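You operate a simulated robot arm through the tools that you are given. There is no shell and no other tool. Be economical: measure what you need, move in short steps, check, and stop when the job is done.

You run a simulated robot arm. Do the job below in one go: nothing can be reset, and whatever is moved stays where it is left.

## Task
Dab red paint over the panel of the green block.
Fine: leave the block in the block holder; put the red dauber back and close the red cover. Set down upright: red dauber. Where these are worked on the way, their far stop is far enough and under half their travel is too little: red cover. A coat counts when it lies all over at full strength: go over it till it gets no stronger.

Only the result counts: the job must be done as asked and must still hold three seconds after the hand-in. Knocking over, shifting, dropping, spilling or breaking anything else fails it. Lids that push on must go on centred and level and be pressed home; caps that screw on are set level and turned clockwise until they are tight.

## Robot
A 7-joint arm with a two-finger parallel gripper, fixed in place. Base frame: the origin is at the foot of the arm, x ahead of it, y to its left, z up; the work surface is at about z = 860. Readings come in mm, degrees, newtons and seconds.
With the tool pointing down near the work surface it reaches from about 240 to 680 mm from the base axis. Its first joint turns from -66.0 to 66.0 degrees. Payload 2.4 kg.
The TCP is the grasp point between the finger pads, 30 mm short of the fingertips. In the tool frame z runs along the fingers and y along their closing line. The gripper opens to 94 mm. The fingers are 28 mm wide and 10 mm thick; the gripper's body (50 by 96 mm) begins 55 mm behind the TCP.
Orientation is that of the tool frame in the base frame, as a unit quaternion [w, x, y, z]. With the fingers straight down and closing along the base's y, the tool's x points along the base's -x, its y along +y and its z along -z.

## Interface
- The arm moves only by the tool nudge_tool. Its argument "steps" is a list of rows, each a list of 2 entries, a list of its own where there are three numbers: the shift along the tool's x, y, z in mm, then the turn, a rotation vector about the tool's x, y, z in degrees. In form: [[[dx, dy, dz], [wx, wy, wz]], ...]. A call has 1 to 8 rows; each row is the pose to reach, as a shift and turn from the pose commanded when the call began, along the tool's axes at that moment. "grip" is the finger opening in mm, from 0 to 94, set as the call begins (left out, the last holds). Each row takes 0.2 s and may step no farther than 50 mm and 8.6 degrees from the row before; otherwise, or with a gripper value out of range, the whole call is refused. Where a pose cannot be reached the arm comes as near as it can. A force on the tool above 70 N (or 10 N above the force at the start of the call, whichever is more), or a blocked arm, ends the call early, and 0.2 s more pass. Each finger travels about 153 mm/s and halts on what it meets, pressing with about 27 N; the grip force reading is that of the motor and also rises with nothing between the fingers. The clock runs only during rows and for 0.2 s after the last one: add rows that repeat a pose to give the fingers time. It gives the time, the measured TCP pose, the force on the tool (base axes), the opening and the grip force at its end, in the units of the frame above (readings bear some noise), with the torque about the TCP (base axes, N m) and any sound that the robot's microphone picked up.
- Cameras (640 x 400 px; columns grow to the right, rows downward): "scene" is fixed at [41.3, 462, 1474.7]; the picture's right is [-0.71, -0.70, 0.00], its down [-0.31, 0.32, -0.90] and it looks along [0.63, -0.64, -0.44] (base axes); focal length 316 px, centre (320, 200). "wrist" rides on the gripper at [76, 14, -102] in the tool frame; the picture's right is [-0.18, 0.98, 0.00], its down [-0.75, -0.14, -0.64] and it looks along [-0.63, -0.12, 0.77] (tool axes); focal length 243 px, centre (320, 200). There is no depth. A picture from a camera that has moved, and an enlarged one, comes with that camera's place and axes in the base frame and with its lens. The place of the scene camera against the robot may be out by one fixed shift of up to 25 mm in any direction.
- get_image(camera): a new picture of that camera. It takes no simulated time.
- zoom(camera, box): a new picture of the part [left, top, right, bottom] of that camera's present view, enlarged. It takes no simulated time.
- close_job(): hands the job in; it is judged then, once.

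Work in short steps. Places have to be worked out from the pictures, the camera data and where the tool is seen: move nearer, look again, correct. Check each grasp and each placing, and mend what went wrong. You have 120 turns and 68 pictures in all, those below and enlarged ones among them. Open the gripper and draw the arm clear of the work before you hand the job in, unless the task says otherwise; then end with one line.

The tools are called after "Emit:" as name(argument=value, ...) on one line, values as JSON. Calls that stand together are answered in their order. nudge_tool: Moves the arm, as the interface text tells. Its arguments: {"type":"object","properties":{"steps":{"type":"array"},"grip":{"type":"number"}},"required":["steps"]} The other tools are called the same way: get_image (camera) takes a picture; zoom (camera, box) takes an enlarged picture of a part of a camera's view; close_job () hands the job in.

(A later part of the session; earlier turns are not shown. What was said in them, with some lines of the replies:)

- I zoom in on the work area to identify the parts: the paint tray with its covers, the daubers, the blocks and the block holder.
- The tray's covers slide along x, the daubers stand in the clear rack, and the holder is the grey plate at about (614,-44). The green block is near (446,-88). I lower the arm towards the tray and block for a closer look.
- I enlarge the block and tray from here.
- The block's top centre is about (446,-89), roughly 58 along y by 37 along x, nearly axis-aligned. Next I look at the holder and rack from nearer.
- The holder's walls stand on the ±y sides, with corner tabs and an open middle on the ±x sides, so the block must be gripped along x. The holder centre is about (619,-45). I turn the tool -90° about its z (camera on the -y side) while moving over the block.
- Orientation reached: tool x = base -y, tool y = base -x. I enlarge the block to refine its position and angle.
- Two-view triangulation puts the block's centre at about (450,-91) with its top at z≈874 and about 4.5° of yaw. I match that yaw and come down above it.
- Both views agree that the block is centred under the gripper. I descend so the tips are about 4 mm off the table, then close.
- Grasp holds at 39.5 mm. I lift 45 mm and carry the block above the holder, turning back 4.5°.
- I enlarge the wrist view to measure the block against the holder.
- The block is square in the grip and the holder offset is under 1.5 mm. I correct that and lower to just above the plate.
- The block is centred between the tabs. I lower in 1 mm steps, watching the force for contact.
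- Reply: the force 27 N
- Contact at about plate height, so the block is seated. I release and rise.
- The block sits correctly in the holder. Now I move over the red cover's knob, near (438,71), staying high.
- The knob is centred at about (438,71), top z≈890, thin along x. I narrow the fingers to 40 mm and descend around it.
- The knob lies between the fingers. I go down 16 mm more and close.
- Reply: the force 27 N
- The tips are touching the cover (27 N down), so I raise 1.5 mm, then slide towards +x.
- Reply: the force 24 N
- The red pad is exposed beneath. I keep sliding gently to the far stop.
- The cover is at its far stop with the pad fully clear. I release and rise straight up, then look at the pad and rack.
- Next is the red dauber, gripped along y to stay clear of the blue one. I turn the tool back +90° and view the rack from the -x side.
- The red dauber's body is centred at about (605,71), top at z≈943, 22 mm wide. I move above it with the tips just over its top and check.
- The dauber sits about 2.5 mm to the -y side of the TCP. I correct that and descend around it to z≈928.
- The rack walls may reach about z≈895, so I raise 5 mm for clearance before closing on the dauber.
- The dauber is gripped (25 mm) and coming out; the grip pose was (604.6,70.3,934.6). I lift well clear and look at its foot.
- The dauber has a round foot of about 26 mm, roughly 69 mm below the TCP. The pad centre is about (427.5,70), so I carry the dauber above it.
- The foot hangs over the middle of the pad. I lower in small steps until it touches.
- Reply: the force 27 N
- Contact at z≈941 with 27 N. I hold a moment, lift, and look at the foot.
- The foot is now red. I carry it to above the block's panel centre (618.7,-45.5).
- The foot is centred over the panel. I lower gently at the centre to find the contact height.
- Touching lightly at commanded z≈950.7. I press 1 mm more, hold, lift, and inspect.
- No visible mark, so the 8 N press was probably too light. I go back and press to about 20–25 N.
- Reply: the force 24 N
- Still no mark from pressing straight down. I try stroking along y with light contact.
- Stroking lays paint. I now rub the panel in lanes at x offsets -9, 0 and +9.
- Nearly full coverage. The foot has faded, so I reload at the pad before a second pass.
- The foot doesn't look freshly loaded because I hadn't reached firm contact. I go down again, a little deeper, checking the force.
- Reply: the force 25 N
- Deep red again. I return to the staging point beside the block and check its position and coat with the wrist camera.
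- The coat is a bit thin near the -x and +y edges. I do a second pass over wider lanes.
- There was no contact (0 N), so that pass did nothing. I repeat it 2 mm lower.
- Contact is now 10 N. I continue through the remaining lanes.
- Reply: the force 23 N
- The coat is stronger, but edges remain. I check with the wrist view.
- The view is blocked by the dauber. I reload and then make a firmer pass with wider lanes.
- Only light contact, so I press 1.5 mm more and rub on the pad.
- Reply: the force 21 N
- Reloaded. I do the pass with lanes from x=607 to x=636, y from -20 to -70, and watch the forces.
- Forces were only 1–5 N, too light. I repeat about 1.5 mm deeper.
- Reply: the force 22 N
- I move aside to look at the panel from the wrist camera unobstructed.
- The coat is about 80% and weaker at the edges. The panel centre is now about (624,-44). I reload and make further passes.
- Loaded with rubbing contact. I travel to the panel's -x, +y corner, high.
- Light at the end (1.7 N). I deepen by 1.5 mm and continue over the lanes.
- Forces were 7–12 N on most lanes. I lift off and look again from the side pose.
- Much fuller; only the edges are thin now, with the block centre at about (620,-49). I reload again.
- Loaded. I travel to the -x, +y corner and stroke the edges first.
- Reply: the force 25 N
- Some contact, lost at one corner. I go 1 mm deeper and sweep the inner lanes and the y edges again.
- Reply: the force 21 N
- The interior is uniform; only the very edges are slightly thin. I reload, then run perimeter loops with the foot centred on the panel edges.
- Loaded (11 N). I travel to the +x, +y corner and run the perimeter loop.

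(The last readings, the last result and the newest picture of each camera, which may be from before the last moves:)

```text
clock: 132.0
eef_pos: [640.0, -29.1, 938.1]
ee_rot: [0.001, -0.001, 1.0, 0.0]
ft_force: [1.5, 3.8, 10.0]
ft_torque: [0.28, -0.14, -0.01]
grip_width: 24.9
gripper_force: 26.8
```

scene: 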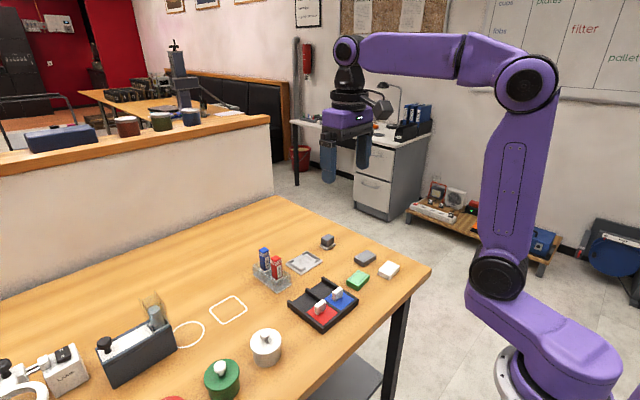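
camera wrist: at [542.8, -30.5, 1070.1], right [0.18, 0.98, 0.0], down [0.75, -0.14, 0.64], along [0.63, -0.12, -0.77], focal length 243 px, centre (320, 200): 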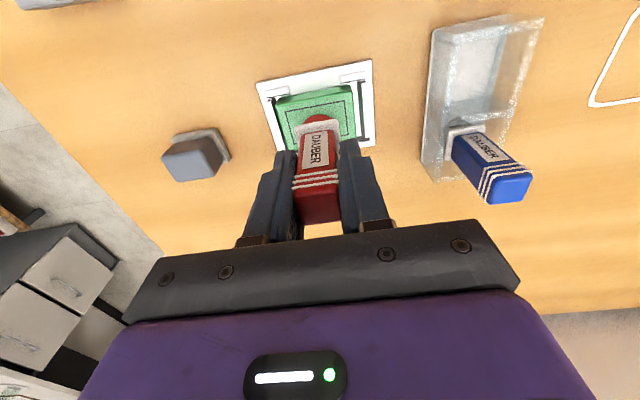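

Good contact (3–10 N). I run a second perimeter loop slightly deeper, then check.

Emit:
nudge_tool(steps=[[[0, -11, 0.7], [0, 0, 0]], [[0, -22, 0.7], [0, 0, 0]], [[0, -33, 0.7], [0, 0, 0]], [[0, -44, 0.7], [0, 0, 0]], [[9, -44, 0.7], [0, 0, 0]], [[18, -44, 0.7], [0, 0, 0]], [[27, -44, 0.7], [0, 0, 0]], [[36, -44, 0.7], [0, 0, 0]]])

Emit:
nudge_tool(steps=[[[0, 11, 0.3], [0, 0, 0]], [[0, 22, 0.3], [0, 0, 0]], [[0, 33, 0.3], [0, 0, 0]], [[0, 44, 0.3], [0, 0, 0]], [[0, 54, 0.3], [0, 0, 0]], [[-9, 54, 0.3], [0, 0, 0]], [[-18, 54, 0.3], [0, 0, 0]], [[-27, 54, 0.3], [0, 0, 0]]])

Emit:
nudge_tool(steps=[[[-9, 0, 0.3], [0, 0, 0]], [[-9, -14, 0.3], [0, 0, 0]], [[-9, -28, 0.3], [0, 0, 0]], [[-9, -42, 0.3], [0, 0, 0]], [[-9, -54, 0.3], [0, 0, 0]], [[0, -54, 0.3], [0, 0, 0]], [[9, -54, 0.3], [0, 0, 0]], [[22, -54, 0.3], [0, 0, 0]]])

Emit:
nudge_tool(steps=[[[0, 0, -25], [0, 0, 0]], [[6, 35, -50], [0, 0, 0]], [[12, 75, -73], [0, 0, 0]], [[20, 107, -73], [0, 0, 0]], [[20, 107, -73], [0, 0, 0]]])

Emit:
zoom(camera="wrist", box=[200, 95, 290, 170])

```text
clock: 133.8
eef_pos: [603.9, -74.1, 937.1]
ee_rot: [0.001, -0.001, 1.0, 0.001]
ft_force: [4.8, -0.7, 9.5]
ft_torque: [0.01, -0.28, 0.0]
grip_width: 24.8
gripper_force: 27.0
```

```text
clock: 135.6
eef_pos: [630.8, -19.2, 938.5]
ee_rot: [0.0, 0.0, 1.0, 0.0]
ft_force: [-2.4, 0.7, 8.1]
ft_torque: [0.01, 0.12, -0.01]
grip_width: 25.1
gripper_force: 27.4
```

```text
clock: 137.4
eef_pos: [609.2, -74.3, 938.8]
ee_rot: [0.001, 0.0, 1.0, 0.0]
ft_force: [5.1, -0.6, 12.0]
ft_torque: [0.01, -0.33, -0.04]
grip_width: 25.1
gripper_force: 27.1
```

```text
clock: 138.6
eef_pos: [587.5, 33.5, 1009.4]
ee_rot: [0.0, 0.001, 1.0, 0.0]
ft_force: [0.2, 0.0, 0.7]
ft_torque: [-0.01, 0.0, 0.02]
grip_width: 25.1
gripper_force: 26.8
```

```text
5.33 times, centred on (245, 132) of wrist
camera zoom: at [512.3, 48.3, 1111.2], right [0.18, 0.98, 0.0], down [0.75, -0.14, 0.64], along [0.63, -0.12, -0.77], focal length 1294 px, centre (720, 560)
```

zoom: 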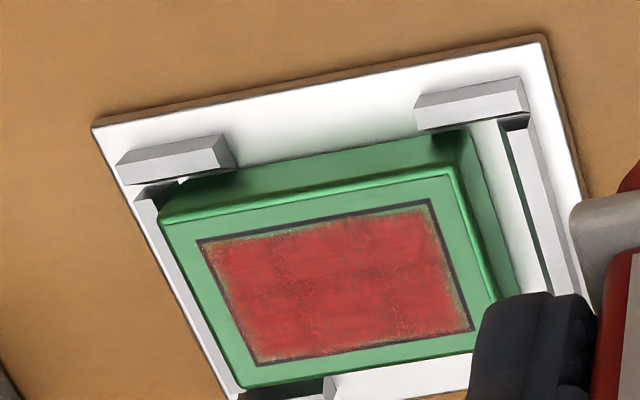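

Now only a faint rim is left. I do one more reload and a full pass to confirm it gets no stronger.

Emit:
nudge_tool(steps=[[[45, 10, 0], [0, 0, 0]], [[90, 20, 0], [0, 0, 0]], [[130, 30, 0], [0, 0, 0]], [[159.7, 37, 10], [0, 0, 0]], [[159.7, 37, 50], [0, 0, 0]], [[159.7, 37, 76], [0, 0, 0]], [[159.7, 37, 80], [0, 0, 0]], [[159.7, 37, 82], [0, 0, 0]]])

Emit:
nudge_tool(steps=[[[0, 5, 0], [0, 0, 0]], [[5, 0, 0], [0, 0, 0]], [[0, -5, 0], [0, 0, 0]], [[-5, 0, 0], [0, 0, 0]], [[0, 5, 0], [0, 0, 0]], [[0, 0, 0], [0, 0, 0]]])

```text
clock: 140.4
eef_pos: [427.8, 69.7, 928.5]
ee_rot: [0.0, 0.0, 1.0, 0.0]
ft_force: [0.4, -0.2, -1.3]
ft_torque: [-0.03, -0.01, -0.01]
grip_width: 25.0
gripper_force: 27.0
```

```text
clock: 141.8
eef_pos: [427.1, 69.9, 927.4]
ee_rot: [0.0, 0.001, 1.0, 0.0]
ft_force: [-0.4, -0.8, 0.7]
ft_torque: [0.01, 0.01, -0.01]
grip_width: 25.0
gripper_force: 27.2
```

No contact yet. I press 1.5 mm deeper and rub to load, then ease off so I can regrip the dauber 12 mm higher, since it has crept up in the fingers.

Emit:
nudge_tool(steps=[[[0, 0, 1.6], [0, 0, 0]], [[0, 5, 1.6], [0, 0, 0]], [[5, 0, 1.6], [0, 0, 0]], [[0, -5, 1.6], [0, 0, 0]], [[-5, 0, 1.6], [0, 0, 0]], [[0, 0, 1.6], [0, 0, 0]], [[0, 0, 1.6], [0, 0, 0]]])

```text
clock: 143.4
eef_pos: [428.1, 69.6, 926.6]
ee_rot: [0.001, -0.001, 1.0, 0.0]
ft_force: [0.3, -0.4, 0.0]
ft_torque: [-0.01, -0.02, 0.02]
grip_width: 25.0
gripper_force: 27.0
```

Emit:
nudge_tool(steps=[[[0, 0, 1], [0, 0, 0]], [[0, 5, 1.5], [0, 0, 0]], [[5, 0, 1.5], [0, 0, 0]], [[0, -5, 1.5], [0, 0, 0]], [[-5, 0, 1.5], [0, 0, 0]], [[0, 0, 1.5], [0, 0, 0]], [[0, 0, 1.5], [0, 0, 0]]])

```text
clock: 145.0
eef_pos: [428.0, 69.4, 924.3]
ee_rot: [0.0, 0.001, 1.0, 0.0]
ft_force: [-8.9, -9.9, 40.4]
ft_torque: [-0.51, 0.44, 0.03]
grip_width: 25.0
gripper_force: 26.5
```

The force jumped to 40 N. I look before doing anything else.

Emit:
zoom(camera="scene", box=[280, 230, 380, 330])

```text
4.00 times, centred on (330, 280) of scene
camera zoom: at [40.5, 461.7, 1474.9], right [-0.71, -0.7, 0.0], down [-0.31, 0.32, -0.9], along [0.63, -0.64, -0.44], focal length 1262 px, centre (280, -120)
```

zoom: 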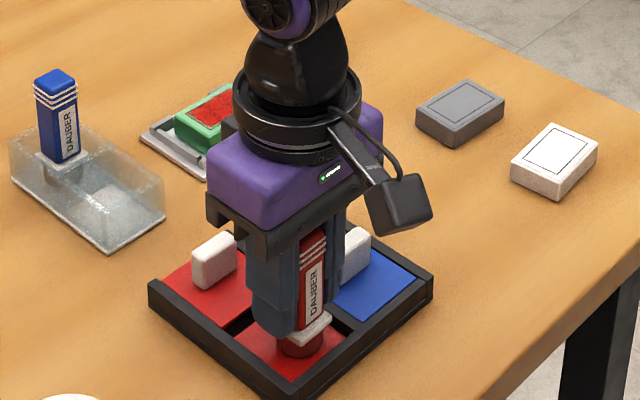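

The fingertips have reached the flange, which explains the stiff contact. I ease up 2 mm, open, rise 14 mm and regrip.

Emit:
nudge_tool(steps=[[[0, 0, -1.2], [0, 0, 0]], [[0, 0, -1.2], [0, 0, 0]]])

Emit:
nudge_tool(steps=[[[0, 0, 0], [0, 0, 0]], [[0, 0, 0], [0, 0, 0]], [[0, 0, -7], [0, 0, 0]], [[0, 0, -15], [0, 0, 0]], [[0, 0, -15], [0, 0, 0]]], grip=40)

Emit:
zoom(camera="scene", box=[280, 230, 380, 330])

```text
clock: 145.6
eef_pos: [428.2, 70.5, 927.0]
ee_rot: [0.002, -0.001, 1.0, -0.001]
ft_force: [2.1, -2.9, 6.2]
ft_torque: [-0.18, -0.08, -0.03]
grip_width: 25.0
gripper_force: 26.7
```

```text
clock: 146.8
eef_pos: [427.7, 69.2, 940.9]
ee_rot: [-0.001, 0.0, 1.0, -0.001]
ft_force: [0.9, 0.0, -0.1]
ft_torque: [-0.03, 0.03, 0.0]
grip_width: 39.8
gripper_force: 0.1
```

```text
4.00 times, centred on (330, 280) of scene
camera zoom: at [41.3, 462.0, 1474.7], right [-0.71, -0.7, 0.0], down [-0.31, 0.32, -0.9], along [0.63, -0.64, -0.44], focal length 1262 px, centre (280, -120)
```

zoom: 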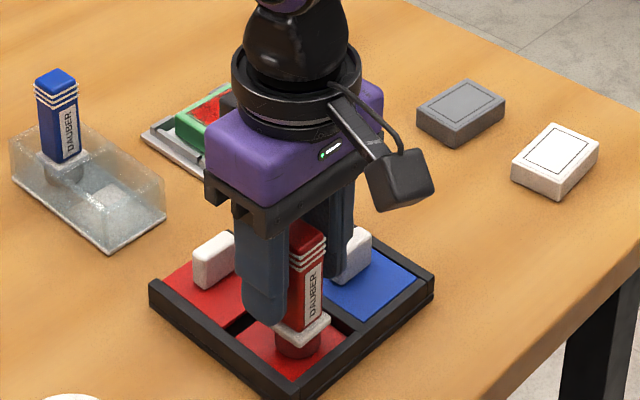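

The dauber stands upright on the pad. I regrip at z=940, which restores the original grip relation.

Emit:
nudge_tool(steps=[[[0, 0, 0], [0, 0, 0]], [[0, 0, 0], [0, 0, 0]], [[0, 0, 0], [0, 0, 0]]], grip=10)

Emit:
nudge_tool(steps=[[[0, 0, -30], [0, 0, 0]], [[-36, -16, -60], [0, 0, 0]], [[-72, -32, -60], [0, 0, 0]], [[-108, -48, -60], [0, 0, 0]], [[-144, -64, -60], [0, 0, 0]], [[-180, -80, -60], [0, 0, 0]], [[-210.7, -94, -60], [0, 0, 0]], [[-210.7, -94, -30], [0, 0, 0]]])

Emit:
nudge_tool(steps=[[[0, 0, 16], [0, 0, 0]], [[0, 0, 19], [0, 0, 0]], [[0, 0, 21], [0, 0, 0]], [[0, -12, 21], [0, 0, 0]], [[0, -24, 21], [0, 0, 0]], [[0, -36, 21], [0, 0, 0]], [[0, -50, 21], [0, 0, 0]], [[7, -50, 21], [0, 0, 0]]])

```text
clock: 147.6
eef_pos: [427.1, 69.4, 941.4]
ee_rot: [0.0, 0.0, 1.0, 0.001]
ft_force: [-1.1, 0.6, 0.1]
ft_torque: [-0.03, -0.03, 0.03]
grip_width: 24.9
gripper_force: 26.9
```

```text
clock: 149.4
eef_pos: [638.6, -24.0, 971.1]
ee_rot: [0.0, 0.0, 1.0, 0.0]
ft_force: [0.4, -0.6, 0.1]
ft_torque: [0.0, 0.0, 0.03]
grip_width: 25.0
gripper_force: 26.9
```

```text
clock: 151.2
eef_pos: [631.1, -75.7, 950.0]
ee_rot: [0.0, 0.0, 1.0, 0.0]
ft_force: [1.3, -0.9, 4.8]
ft_torque: [0.01, -0.1, 0.02]
grip_width: 24.8
gripper_force: 27.2
```

In contact. I continue with the perimeter and then the inner lanes.

Emit:
nudge_tool(steps=[[[9, 0, 0.7], [0, 0, 0]], [[18, 0, 0.7], [0, 0, 0]], [[29, 0, 0.7], [0, 0, 0]], [[29, 12, 0.7], [0, 0, 0]], [[29, 24, 0.7], [0, 0, 0]], [[29, 36, 0.7], [0, 0, 0]], [[29, 48, 0.7], [0, 0, 0]], [[29, 54, 0.7], [0, 0, 0]]])

Emit:
nudge_tool(steps=[[[-9, 0, 0.3], [0, 0, 0]], [[-18, 0, 0.3], [0, 0, 0]], [[-27, 0, 0.3], [0, 0, 0]], [[-36, 0, 0.3], [0, 0, 0]], [[-32, -14, 0.3], [0, 0, 0]], [[-32, -28, 0.3], [0, 0, 0]], [[-32, -42, 0.3], [0, 0, 0]], [[-32, -54, 0.3], [0, 0, 0]]])

Emit:
nudge_tool(steps=[[[8, 0, 0.5], [0, 0, 0]], [[8, 14, 0.5], [0, 0, 0]], [[8, 28, 0.5], [0, 0, 0]], [[8, 42, 0.5], [0, 0, 0]], [[16, 42, 0.5], [0, 0, 0]], [[16, 28, 0.5], [0, 0, 0]], [[16, 14, 0.5], [0, 0, 0]], [[16, 0, 0.5], [0, 0, 0]]])

Emit:
nudge_tool(steps=[[[8, 0, 0.4], [0, 0, 0]], [[14, 0, 0.4], [0, 0, 0]], [[14, 14, 0.4], [0, 0, 0]], [[14, 28, 0.4], [0, 0, 0]], [[14, 42, 0.4], [0, 0, 0]], [[14, 52, 0.4], [0, 0, 0]], [[4, 52, 0.4], [0, 0, 0]], [[-8, 52, 0.4], [0, 0, 0]]])

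```text
clock: 153.0
eef_pos: [602.2, -21.5, 949.7]
ee_rot: [0.002, -0.002, 1.0, 0.0]
ft_force: [0.2, -7.8, 21.2]
ft_torque: [-0.41, 0.15, 0.01]
grip_width: 25.4
gripper_force: 26.3
```

```text
clock: 154.8
eef_pos: [635.4, -73.4, 948.6]
ee_rot: [0.0, 0.0, 1.0, 0.0]
ft_force: [0.6, 0.8, 0.9]
ft_torque: [0.06, -0.02, 0.0]
grip_width: 25.0
gripper_force: 27.0
```

```text
clock: 156.6
eef_pos: [618.8, -72.5, 949.3]
ee_rot: [0.001, -0.001, 1.0, 0.001]
ft_force: [-0.4, 5.5, 14.8]
ft_torque: [0.36, -0.05, -0.03]
grip_width: 25.0
gripper_force: 26.8
```

```text
clock: 158.4
eef_pos: [626.4, -20.6, 946.8]
ee_rot: [0.0, -0.001, 1.0, 0.0]
ft_force: [-2.2, -0.3, 7.0]
ft_torque: [0.03, 0.17, -0.02]
grip_width: 25.2
gripper_force: 26.7
```

I add one last stroke down the +x edge, then lift and inspect.

Emit:
nudge_tool(steps=[[[-11, 0, 0.4], [0, 0, 0]], [[-11, -14, 0.4], [0, 0, 0]], [[-11, -28, 0.4], [0, 0, 0]], [[-11, -42, 0.4], [0, 0, 0]], [[-11, -52, 0.4], [0, 0, 0]], [[0, -52, 0.4], [0, 0, 0]], [[11, -52, 0.4], [0, 0, 0]], [[22, -52, 0.4], [0, 0, 0]]])

Emit:
nudge_tool(steps=[[[0, 0, -25], [0, 0, 0]], [[6, 35, -50], [0, 0, 0]], [[12, 75, -63], [0, 0, 0]], [[17, 107, -63], [0, 0, 0]], [[17, 107, -63], [0, 0, 0]]])

Emit:
zoom(camera="wrist", box=[200, 95, 290, 170])

```text
clock: 160.2
eef_pos: [604.2, -74.4, 949.6]
ee_rot: [0.0, 0.0, 1.0, 0.0]
ft_force: [1.9, 0.6, 3.7]
ft_torque: [0.01, -0.14, -0.02]
grip_width: 25.2
gripper_force: 27.1
```

```text
clock: 161.4
eef_pos: [586.6, 32.8, 1010.6]
ee_rot: [0.0, 0.0, 1.0, 0.001]
ft_force: [-0.2, 0.6, -0.1]
ft_torque: [0.01, -0.01, -0.01]
grip_width: 25.1
gripper_force: 27.3
```

```text
5.33 times, centred on (245, 132) of wrist
camera zoom: at [511.4, 47.4, 1113.6], right [0.18, 0.98, 0.0], down [0.75, -0.14, 0.64], along [0.63, -0.12, -0.77], focal length 1294 px, centre (720, 560)
```

zoom: 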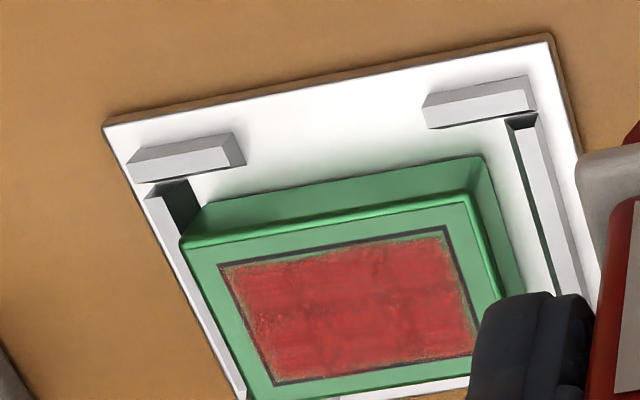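

The interior looks saturated and the rim unchanged. I take one tight zoom to compare cell by cell.

Emit:
zoom(camera="wrist", box=[226, 124, 272, 152])

```text
13.91 times, centred on (249, 138) of wrist
camera zoom: at [511.4, 47.4, 1113.6], right [0.18, 0.98, 0.0], down [0.75, -0.14, 0.64], along [0.63, -0.12, -0.77], focal length 3376 px, centre (1308, 1063)
```

zoom: 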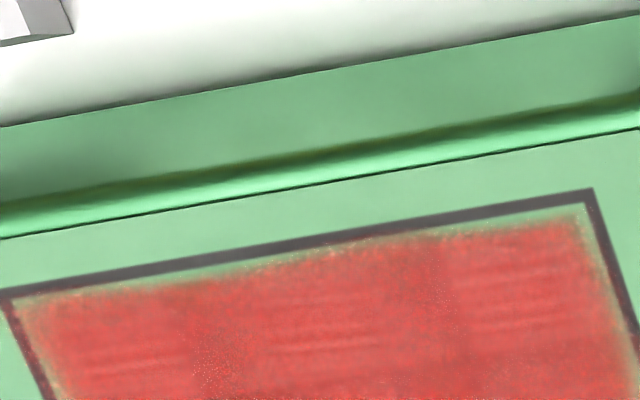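

The edge is an even feather, but there is slight speckle in the -y third. I reload once more and do a final pass.

Emit:
nudge_tool(steps=[[[45, 10, 0], [0, 0, 0]], [[90, 20, 0], [0, 0, 0]], [[130, 30, 0], [0, 0, 0]], [[159.7, 37, 10], [0, 0, 0]], [[159.7, 37, 50], [0, 0, 0]], [[159.7, 37, 70], [0, 0, 0]], [[159.7, 37, 73], [0, 0, 0]], [[159.7, 37, 74.5], [0, 0, 0]]])

Emit:
nudge_tool(steps=[[[0, 5, 0.3], [0, 0, 0]], [[5, 0, 0.3], [0, 0, 0]], [[0, -5, 0.3], [0, 0, 0]], [[-5, 0, 0.3], [0, 0, 0]], [[0, 5, 0.3], [0, 0, 0]], [[0, 0, 0.3], [0, 0, 0]]])

```text
clock: 163.2
eef_pos: [427.7, 70.0, 938.2]
ee_rot: [0.001, 0.0, 1.0, 0.001]
ft_force: [-4.2, -0.8, 26.6]
ft_torque: [-0.01, 0.33, 0.03]
grip_width: 25.4
gripper_force: 26.6
```

```text
clock: 164.6
eef_pos: [426.8, 70.9, 935.6]
ee_rot: [0.001, -0.002, 1.0, 0.0]
ft_force: [0.4, 3.6, 6.5]
ft_torque: [0.18, 0.0, -0.03]
grip_width: 25.1
gripper_force: 27.3
```

Loaded. The final pass covers lanes over the whole panel.

Emit:
nudge_tool(steps=[[[0, 0, -30], [0, 0, 0]], [[-36, -16, -60], [0, 0, 0]], [[-72, -32, -60], [0, 0, 0]], [[-108, -48, -60], [0, 0, 0]], [[-144, -64, -60], [0, 0, 0]], [[-180, -80, -60], [0, 0, 0]], [[-206.7, -94, -60], [0, 0, 0]], [[-206.7, -94, -30], [0, 0, 0]]])

Emit:
nudge_tool(steps=[[[0, 0, 16], [0, 0, 0]], [[0, 0, 19], [0, 0, 0]], [[0, 0, 20.7], [0, 0, 0]], [[0, -12, 20.7], [0, 0, 0]], [[0, -24, 20.7], [0, 0, 0]], [[0, -36, 20.7], [0, 0, 0]], [[0, -50, 20.7], [0, 0, 0]], [[8, -50, 20.7], [0, 0, 0]]])

Emit:
nudge_tool(steps=[[[8, 0, 0.5], [0, 0, 0]], [[16, 0, 0.5], [0, 0, 0]], [[23, 0, 0.5], [0, 0, 0]], [[23, 12, 0.5], [0, 0, 0]], [[23, 24, 0.5], [0, 0, 0]], [[23, 36, 0.5], [0, 0, 0]], [[23, 52, 0.5], [0, 0, 0]], [[16, 52, 0.5], [0, 0, 0]]])

Emit:
nudge_tool(steps=[[[0, -14, 0.5], [0, 0, 0]], [[0, -28, 0.5], [0, 0, 0]], [[0, -40, 0.5], [0, 0, 0]], [[0, -52, 0.5], [0, 0, 0]], [[-8, -52, 0.5], [0, 0, 0]], [[-8, -38, 0.5], [0, 0, 0]], [[-8, -24, 0.5], [0, 0, 0]], [[-8, -2, 0.5], [0, 0, 0]]])

Emit:
nudge_tool(steps=[[[-8, 2, 0.5], [0, 0, 0]], [[-16, 2, 0.5], [0, 0, 0]], [[-12, -12, 0.5], [0, 0, 0]], [[-8, -26, 0.5], [0, 0, 0]], [[-2, -38, 0.5], [0, 0, 0]], [[6, -46, 0.5], [0, 0, 0]], [[-2, -40, 0.5], [0, 0, 0]], [[-10, -46, 0.5], [0, 0, 0]]])

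```text
clock: 166.4
eef_pos: [634.8, -25.3, 966.1]
ee_rot: [0.0, 0.0, 1.0, -0.001]
ft_force: [-0.1, -0.4, -1.0]
ft_torque: [-0.01, 0.0, -0.01]
grip_width: 25.1
gripper_force: 26.9
```

```text
clock: 168.2
eef_pos: [625.7, -73.3, 945.5]
ee_rot: [0.0, 0.0, 1.0, 0.0]
ft_force: [3.0, -0.3, 6.4]
ft_torque: [-0.04, -0.16, -0.02]
grip_width: 24.9
gripper_force: 26.9
```

```text
clock: 170.0
eef_pos: [609.8, -19.4, 945.3]
ee_rot: [-0.002, -0.001, 1.0, 0.0]
ft_force: [-6.4, -0.6, 14.3]
ft_torque: [-0.08, 0.46, 0.0]
grip_width: 25.3
gripper_force: 26.7
```

```text
clock: 171.8
eef_pos: [619.0, -23.9, 944.6]
ee_rot: [0.002, 0.0, 1.0, 0.0]
ft_force: [0.4, -3.8, 10.5]
ft_torque: [-0.22, 0.05, 0.03]
grip_width: 25.0
gripper_force: 26.8
```

```text
clock: 173.6
eef_pos: [628.0, -69.9, 943.5]
ee_rot: [0.0, -0.001, 1.0, -0.001]
ft_force: [-7.7, 1.6, 14.7]
ft_torque: [0.15, 0.44, -0.01]
grip_width: 24.8
gripper_force: 26.8
```

Good forces throughout. I lift and inspect.

Emit:
nudge_tool(steps=[[[0, 0, -25], [0, 0, 0]], [[14, 35, -50], [0, 0, 0]], [[28, 70, -67], [0, 0, 0]], [[41, 103, -67], [0, 0, 0]], [[41, 103, -67], [0, 0, 0]]])

Emit:
zoom(camera="wrist", box=[215, 110, 280, 160])

```text
clock: 174.8
eef_pos: [589.2, 35.1, 1010.2]
ee_rot: [0.0, 0.0, 1.0, 0.0]
ft_force: [0.1, 0.2, 0.5]
ft_torque: [0.03, 0.02, 0.04]
grip_width: 24.9
gripper_force: 26.7
```

```text
8.00 times, centred on (248, 135) of wrist
camera zoom: at [513.2, 49.4, 1112.6], right [0.18, 0.98, 0.0], down [0.75, -0.14, 0.64], along [0.63, -0.12, -0.77], focal length 1941 px, centre (900, 720)
```

zoom: 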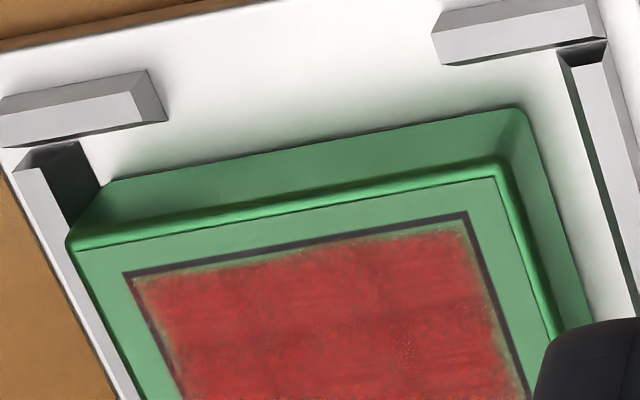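

The coat is even and full. Now I return the dauber: I move above its rack slot at (604.3,70) and check alignment.

Emit:
nudge_tool(steps=[[[-10, 20, 0], [0, 0, 0]], [[-17.3, 37, 0], [0, 0, 0]], [[-17.3, 37, 25], [0, 0, 0]], [[-17.3, 37, 35], [0, 0, 0]], [[-17.3, 37, 35], [0, 0, 0]]])

Emit:
zoom(camera="scene", box=[235, 200, 325, 290])

Emit:
zoom(camera="wrist", box=[250, 50, 390, 240])

```text
clock: 176.0
eef_pos: [604.6, 70.9, 976.2]
ee_rot: [0.0, 0.0, 1.0, 0.0]
ft_force: [-0.3, -0.2, -0.6]
ft_torque: [-0.02, 0.01, 0.01]
grip_width: 25.0
gripper_force: 27.0
```

```text
4.44 times, centred on (280, 245) of scene
camera zoom: at [41.3, 462.0, 1474.7], right [-0.71, -0.7, 0.0], down [-0.31, 0.32, -0.9], along [0.63, -0.64, -0.44], focal length 1402 px, centre (498, 0)
```

zoom: 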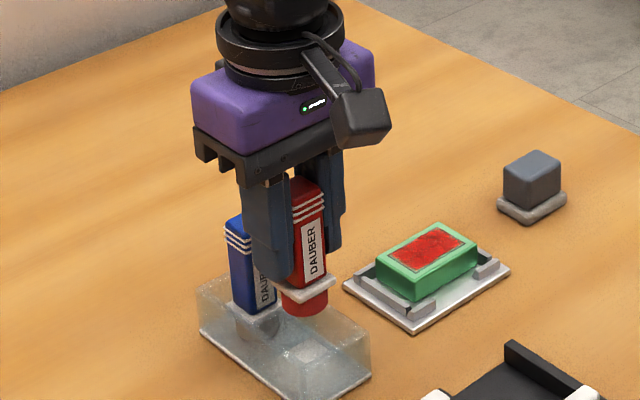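

```text
2.11 times, centred on (320, 145) of wrist
camera zoom: at [530.6, 85.1, 1077.8], right [0.18, 0.98, 0.0], down [0.75, -0.14, 0.64], along [0.63, -0.12, -0.77], focal length 511 px, centre (320, 316)
```

zoom: 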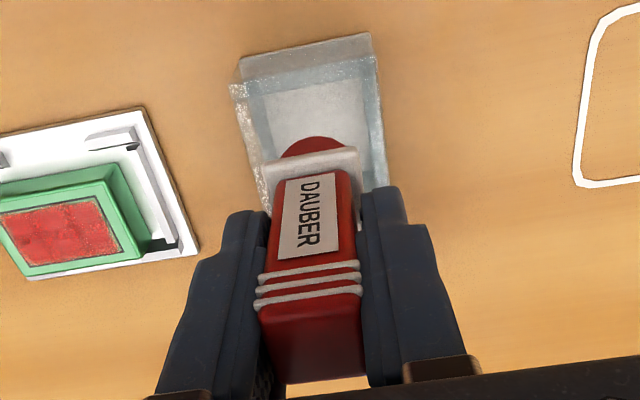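

Aligned with the slot. I lower most of the way, then finish in small steps watching the force.

Emit:
nudge_tool(steps=[[[0, 0, 15], [0, 0, 0]], [[0, 0, 30], [0, 0, 0]], [[0, 0, 38], [0, 0, 0]], [[0, 0, 40], [0, 0, 0]], [[0, 0, 40], [0, 0, 0]]])

Emit:
nudge_tool(steps=[[[0, 0, 2], [0, 0, 0]], [[0, 0, 4], [0, 0, 0]], [[0, 0, 5], [0, 0, 0]], [[0, 0, 5], [0, 0, 0]]])

```text
clock: 177.2
eef_pos: [606.2, 69.9, 936.7]
ee_rot: [0.0, 0.001, 1.0, 0.001]
ft_force: [0.3, -0.7, -0.3]
ft_torque: [-0.01, -0.03, 0.04]
grip_width: 25.2
gripper_force: 27.0
```

```text
clock: 178.2
eef_pos: [605.3, 70.1, 930.7]
ee_rot: [0.001, 0.001, 1.0, 0.001]
ft_force: [0.2, -0.4, -0.1]
ft_torque: [-0.01, 0.0, 0.0]
grip_width: 25.2
gripper_force: 26.8
```

Still free at z≈930. I continue in 1 mm steps.

Emit:
nudge_tool(steps=[[[0, 0, 1], [0, 0, 0]], [[0, 0, 2], [0, 0, 0]], [[0, 0, 2], [0, 0, 0]]])

Emit:
nudge_tool(steps=[[[0, 0, 1], [0, 0, 0]], [[0, 0, 1], [0, 0, 0]]])

Emit:
zoom(camera="scene", box=[235, 215, 315, 295])

```text
clock: 179.0
eef_pos: [604.1, 70.8, 928.4]
ee_rot: [0.001, 0.0, 1.0, 0.0]
ft_force: [0.4, 0.1, -0.6]
ft_torque: [0.01, -0.03, -0.01]
grip_width: 24.9
gripper_force: 27.0
```

```text
clock: 179.6
eef_pos: [604.2, 69.7, 927.7]
ee_rot: [0.0, 0.0, 1.0, 0.001]
ft_force: [-0.2, 0.8, -0.6]
ft_torque: [-0.03, -0.01, 0.02]
grip_width: 24.9
gripper_force: 27.0
```

```text
5.00 times, centred on (275, 255) of scene
camera zoom: at [41.3, 462.0, 1474.7], right [-0.71, -0.7, 0.0], down [-0.31, 0.32, -0.9], along [0.63, -0.64, -0.44], focal length 1578 px, centre (545, -75)
```

zoom: 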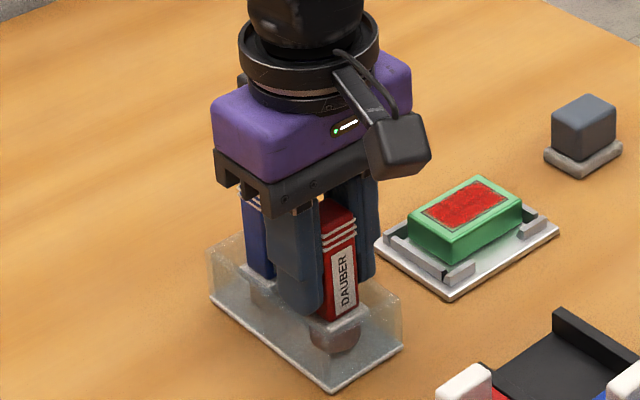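

Nearly seated. I step down further until contact.

Emit:
nudge_tool(steps=[[[0, 0, 1], [0, 0, 0]], [[0, 0, 1], [0, 0, 0]]])

Emit:
nudge_tool(steps=[[[0, 0, 1], [0, 0, 0]], [[0, 0, 1], [0, 0, 0]]])

```text
clock: 180.2
eef_pos: [605.7, 69.5, 927.1]
ee_rot: [-0.001, 0.0, 1.0, 0.0]
ft_force: [0.7, 0.0, -0.3]
ft_torque: [0.0, 0.0, 0.02]
grip_width: 24.6
gripper_force: 27.3
```

```text
clock: 180.8
eef_pos: [605.2, 70.1, 925.8]
ee_rot: [0.0, -0.001, 1.0, -0.001]
ft_force: [-4.3, -0.4, 8.7]
ft_torque: [-0.02, 0.12, 0.01]
grip_width: 25.0
gripper_force: 27.1
```

Contact at z≈925 (8.7 N), so it is seated. I open just a little to stay clear of the rack walls, and rise.

Emit:
nudge_tool(steps=[[[0, 0, 0], [0, 0, 0]], [[0, 0, 0], [0, 0, 0]], [[0, 0, -8], [0, 0, 0]], [[0, 0, -8], [0, 0, 0]]], grip=31)

Emit:
nudge_tool(steps=[[[0, 0, -20], [0, 0, 0]], [[0, 0, -60], [0, 0, 0]], [[0, 0, -90], [0, 0, 0]], [[0, 0, -90], [0, 0, 0]]], grip=50)

Emit:
zoom(camera="scene", box=[235, 215, 335, 305])

```text
clock: 181.8
eef_pos: [606.7, 68.8, 933.2]
ee_rot: [0.0, 0.0, 1.0, 0.0]
ft_force: [-0.6, 0.5, -0.3]
ft_torque: [0.03, 0.02, 0.01]
grip_width: 30.9
gripper_force: 0.0
```

```text
clock: 182.8
eef_pos: [606.7, 68.7, 1023.6]
ee_rot: [0.0, 0.0, 1.0, 0.001]
ft_force: [-0.2, 0.2, 0.1]
ft_torque: [0.01, 0.01, 0.0]
grip_width: 50.0
gripper_force: 0.0
```

```text
4.44 times, centred on (285, 260) of scene
camera zoom: at [41.3, 462.0, 1474.7], right [-0.71, -0.7, 0.0], down [-0.31, 0.32, -0.9], along [0.63, -0.64, -0.44], focal length 1402 px, centre (476, -67)
```

zoom: 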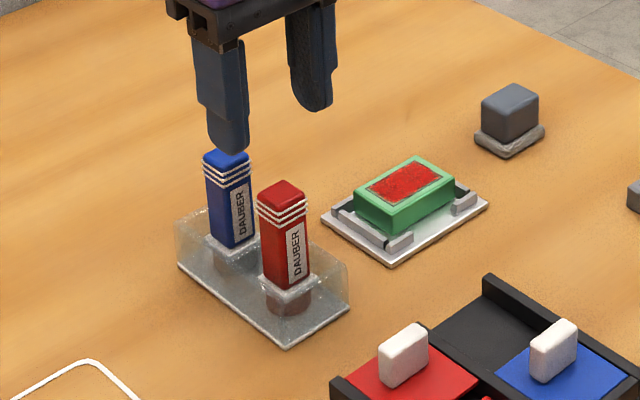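

The dauber is back upright. Now I close the cover by pushing the knob towards -x with closed fingers from its +x side; I go to x≈523 and down.

Emit:
nudge_tool(steps=[[[41, 0.5, 0], [0, 0, 0]], [[81, 1, 0], [0, 0, 0]], [[81, 1, 45], [0, 0, 0]], [[81, 1, 90], [0, 0, 0]], [[81, 1, 109], [0, 0, 0]], [[81, 1, 109], [0, 0, 0]]], grip=0)

Emit:
zoom(camera="scene", box=[260, 235, 380, 335])

```text
clock: 184.2
eef_pos: [523.6, 72.0, 913.9]
ee_rot: [0.0, 0.0, 1.0, 0.0]
ft_force: [0.0, 0.1, -0.4]
ft_torque: [0.01, 0.0, -0.03]
grip_width: 0.2
gripper_force: 27.4
```

```text
4.00 times, centred on (320, 285) of scene
camera zoom: at [41.3, 462.0, 1474.7], right [-0.71, -0.7, 0.0], down [-0.31, 0.32, -0.9], along [0.63, -0.64, -0.44], focal length 1262 px, centre (320, -140)
```

zoom: 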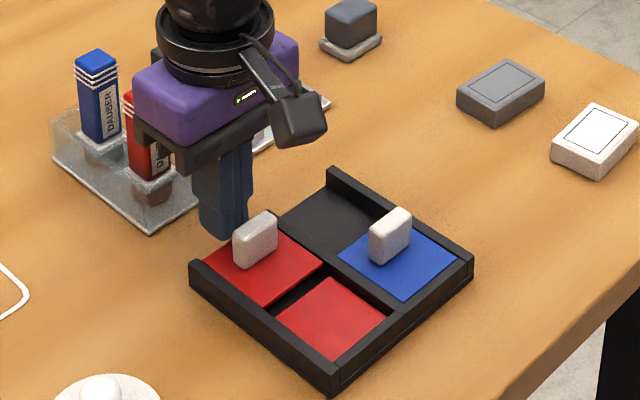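

Fingers are behind the knob. I push towards -x in short steps up to about x=460.

Emit:
nudge_tool(steps=[[[8, 0, 0], [0, 0, 0]], [[16, 0, 0], [0, 0, 0]], [[24, 0, 0], [0, 0, 0]], [[32, 0, 0], [0, 0, 0]], [[40, 0, 0], [0, 0, 0]], [[48, 0, 0], [0, 0, 0]], [[56, 0, 0], [0, 0, 0]], [[62, 0, 0], [0, 0, 0]]])

Emit:
nudge_tool(steps=[[[2, 0, 0], [0, 0, 0]], [[4, 0, 0], [0, 0, 0]], [[5.5, 0, 0], [0, 0, 0]], [[5.5, 0, 0], [0, 0, 0]]])

```text
clock: 186.0
eef_pos: [461.8, 71.2, 915.2]
ee_rot: [0.0, -0.002, 1.0, 0.0]
ft_force: [0.4, 0.4, -0.8]
ft_torque: [-0.01, -0.04, -0.02]
grip_width: 0.3
gripper_force: 27.0
```

```text
clock: 187.0
eef_pos: [457.9, 70.7, 915.9]
ee_rot: [0.001, 0.0, 1.0, 0.0]
ft_force: [8.3, -1.2, -1.5]
ft_torque: [-0.04, -0.13, 0.01]
grip_width: 0.0
gripper_force: 27.7
```

The stop is felt at the original closed position. I give it a slight firm push, then back off, rise and check.

Emit:
nudge_tool(steps=[[[1.2, 0, 0], [0, 0, 0]], [[1.2, 0, 0], [0, 0, 0]], [[-5, 0, 0], [0, 0, 0]], [[-5, 0, -30], [0, 0, 0]], [[-5, 0, -80], [0, 0, 0]], [[-5, 0, -130], [0, 0, 0]], [[-5, 0, -170], [0, 0, 0]], [[-5, 0, -170], [0, 0, 0]]])

Emit:
nudge_tool(steps=[[[40, -20, -40], [0, 0, 0]], [[40, -20, -60], [0, 0, 0]], [[40, -20, -60], [0, 0, 0]]], grip=90)

Emit:
zoom(camera="scene", box=[230, 210, 430, 335])

```text
clock: 188.8
eef_pos: [459.7, 68.3, 1085.8]
ee_rot: [-0.001, -0.001, 1.0, 0.0]
ft_force: [-0.1, 0.9, -0.3]
ft_torque: [0.0, 0.01, 0.02]
grip_width: 0.0
gripper_force: 26.6
```

```text
refused: row 1 steps farther than a row can; nothing moved
```

```text
3.20 times, centred on (330, 272) of scene
camera zoom: at [41.3, 462.0, 1474.7], right [-0.71, -0.7, 0.0], down [-0.31, 0.32, -0.9], along [0.63, -0.64, -0.44], focal length 1010 px, centre (288, -32)
```

zoom: 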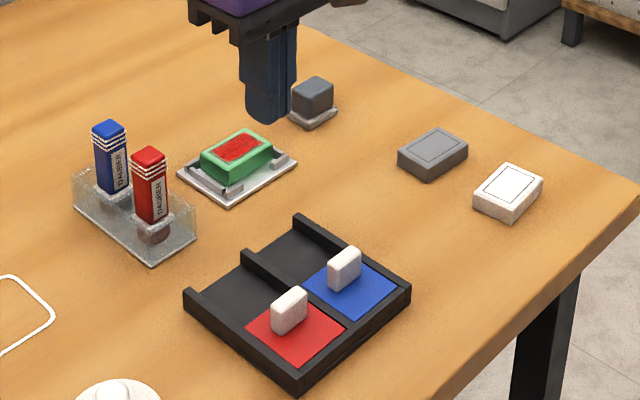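

The scene matches the start, with the cover closed, the dauber in the rack and the block painted in the holder. I open the gripper and draw the arm up.

Emit:
nudge_tool(steps=[[[0, 0, -40], [0, 0, 0]], [[0, 0, -80], [0, 0, 0]], [[0, 0, -120], [0, 0, 0]], [[0, 0, -120], [0, 0, 0]]], grip=90)

Emit:
close_job()

```text
clock: 189.8
eef_pos: [461.5, 70.2, 1204.4]
ee_rot: [0.0, 0.0, 1.0, 0.0]
ft_force: [1.2, -0.1, -0.5]
ft_torque: [-0.01, -0.03, 0.02]
grip_width: 90.0
gripper_force: 0.0
```

```text
The job is handed in.
```

The green block's panel is painted red all over except for a faint feathered rim that more passes left unchanged; the block sits in the holder, the red dauber stands upright in its rack, and the red cover is closed.
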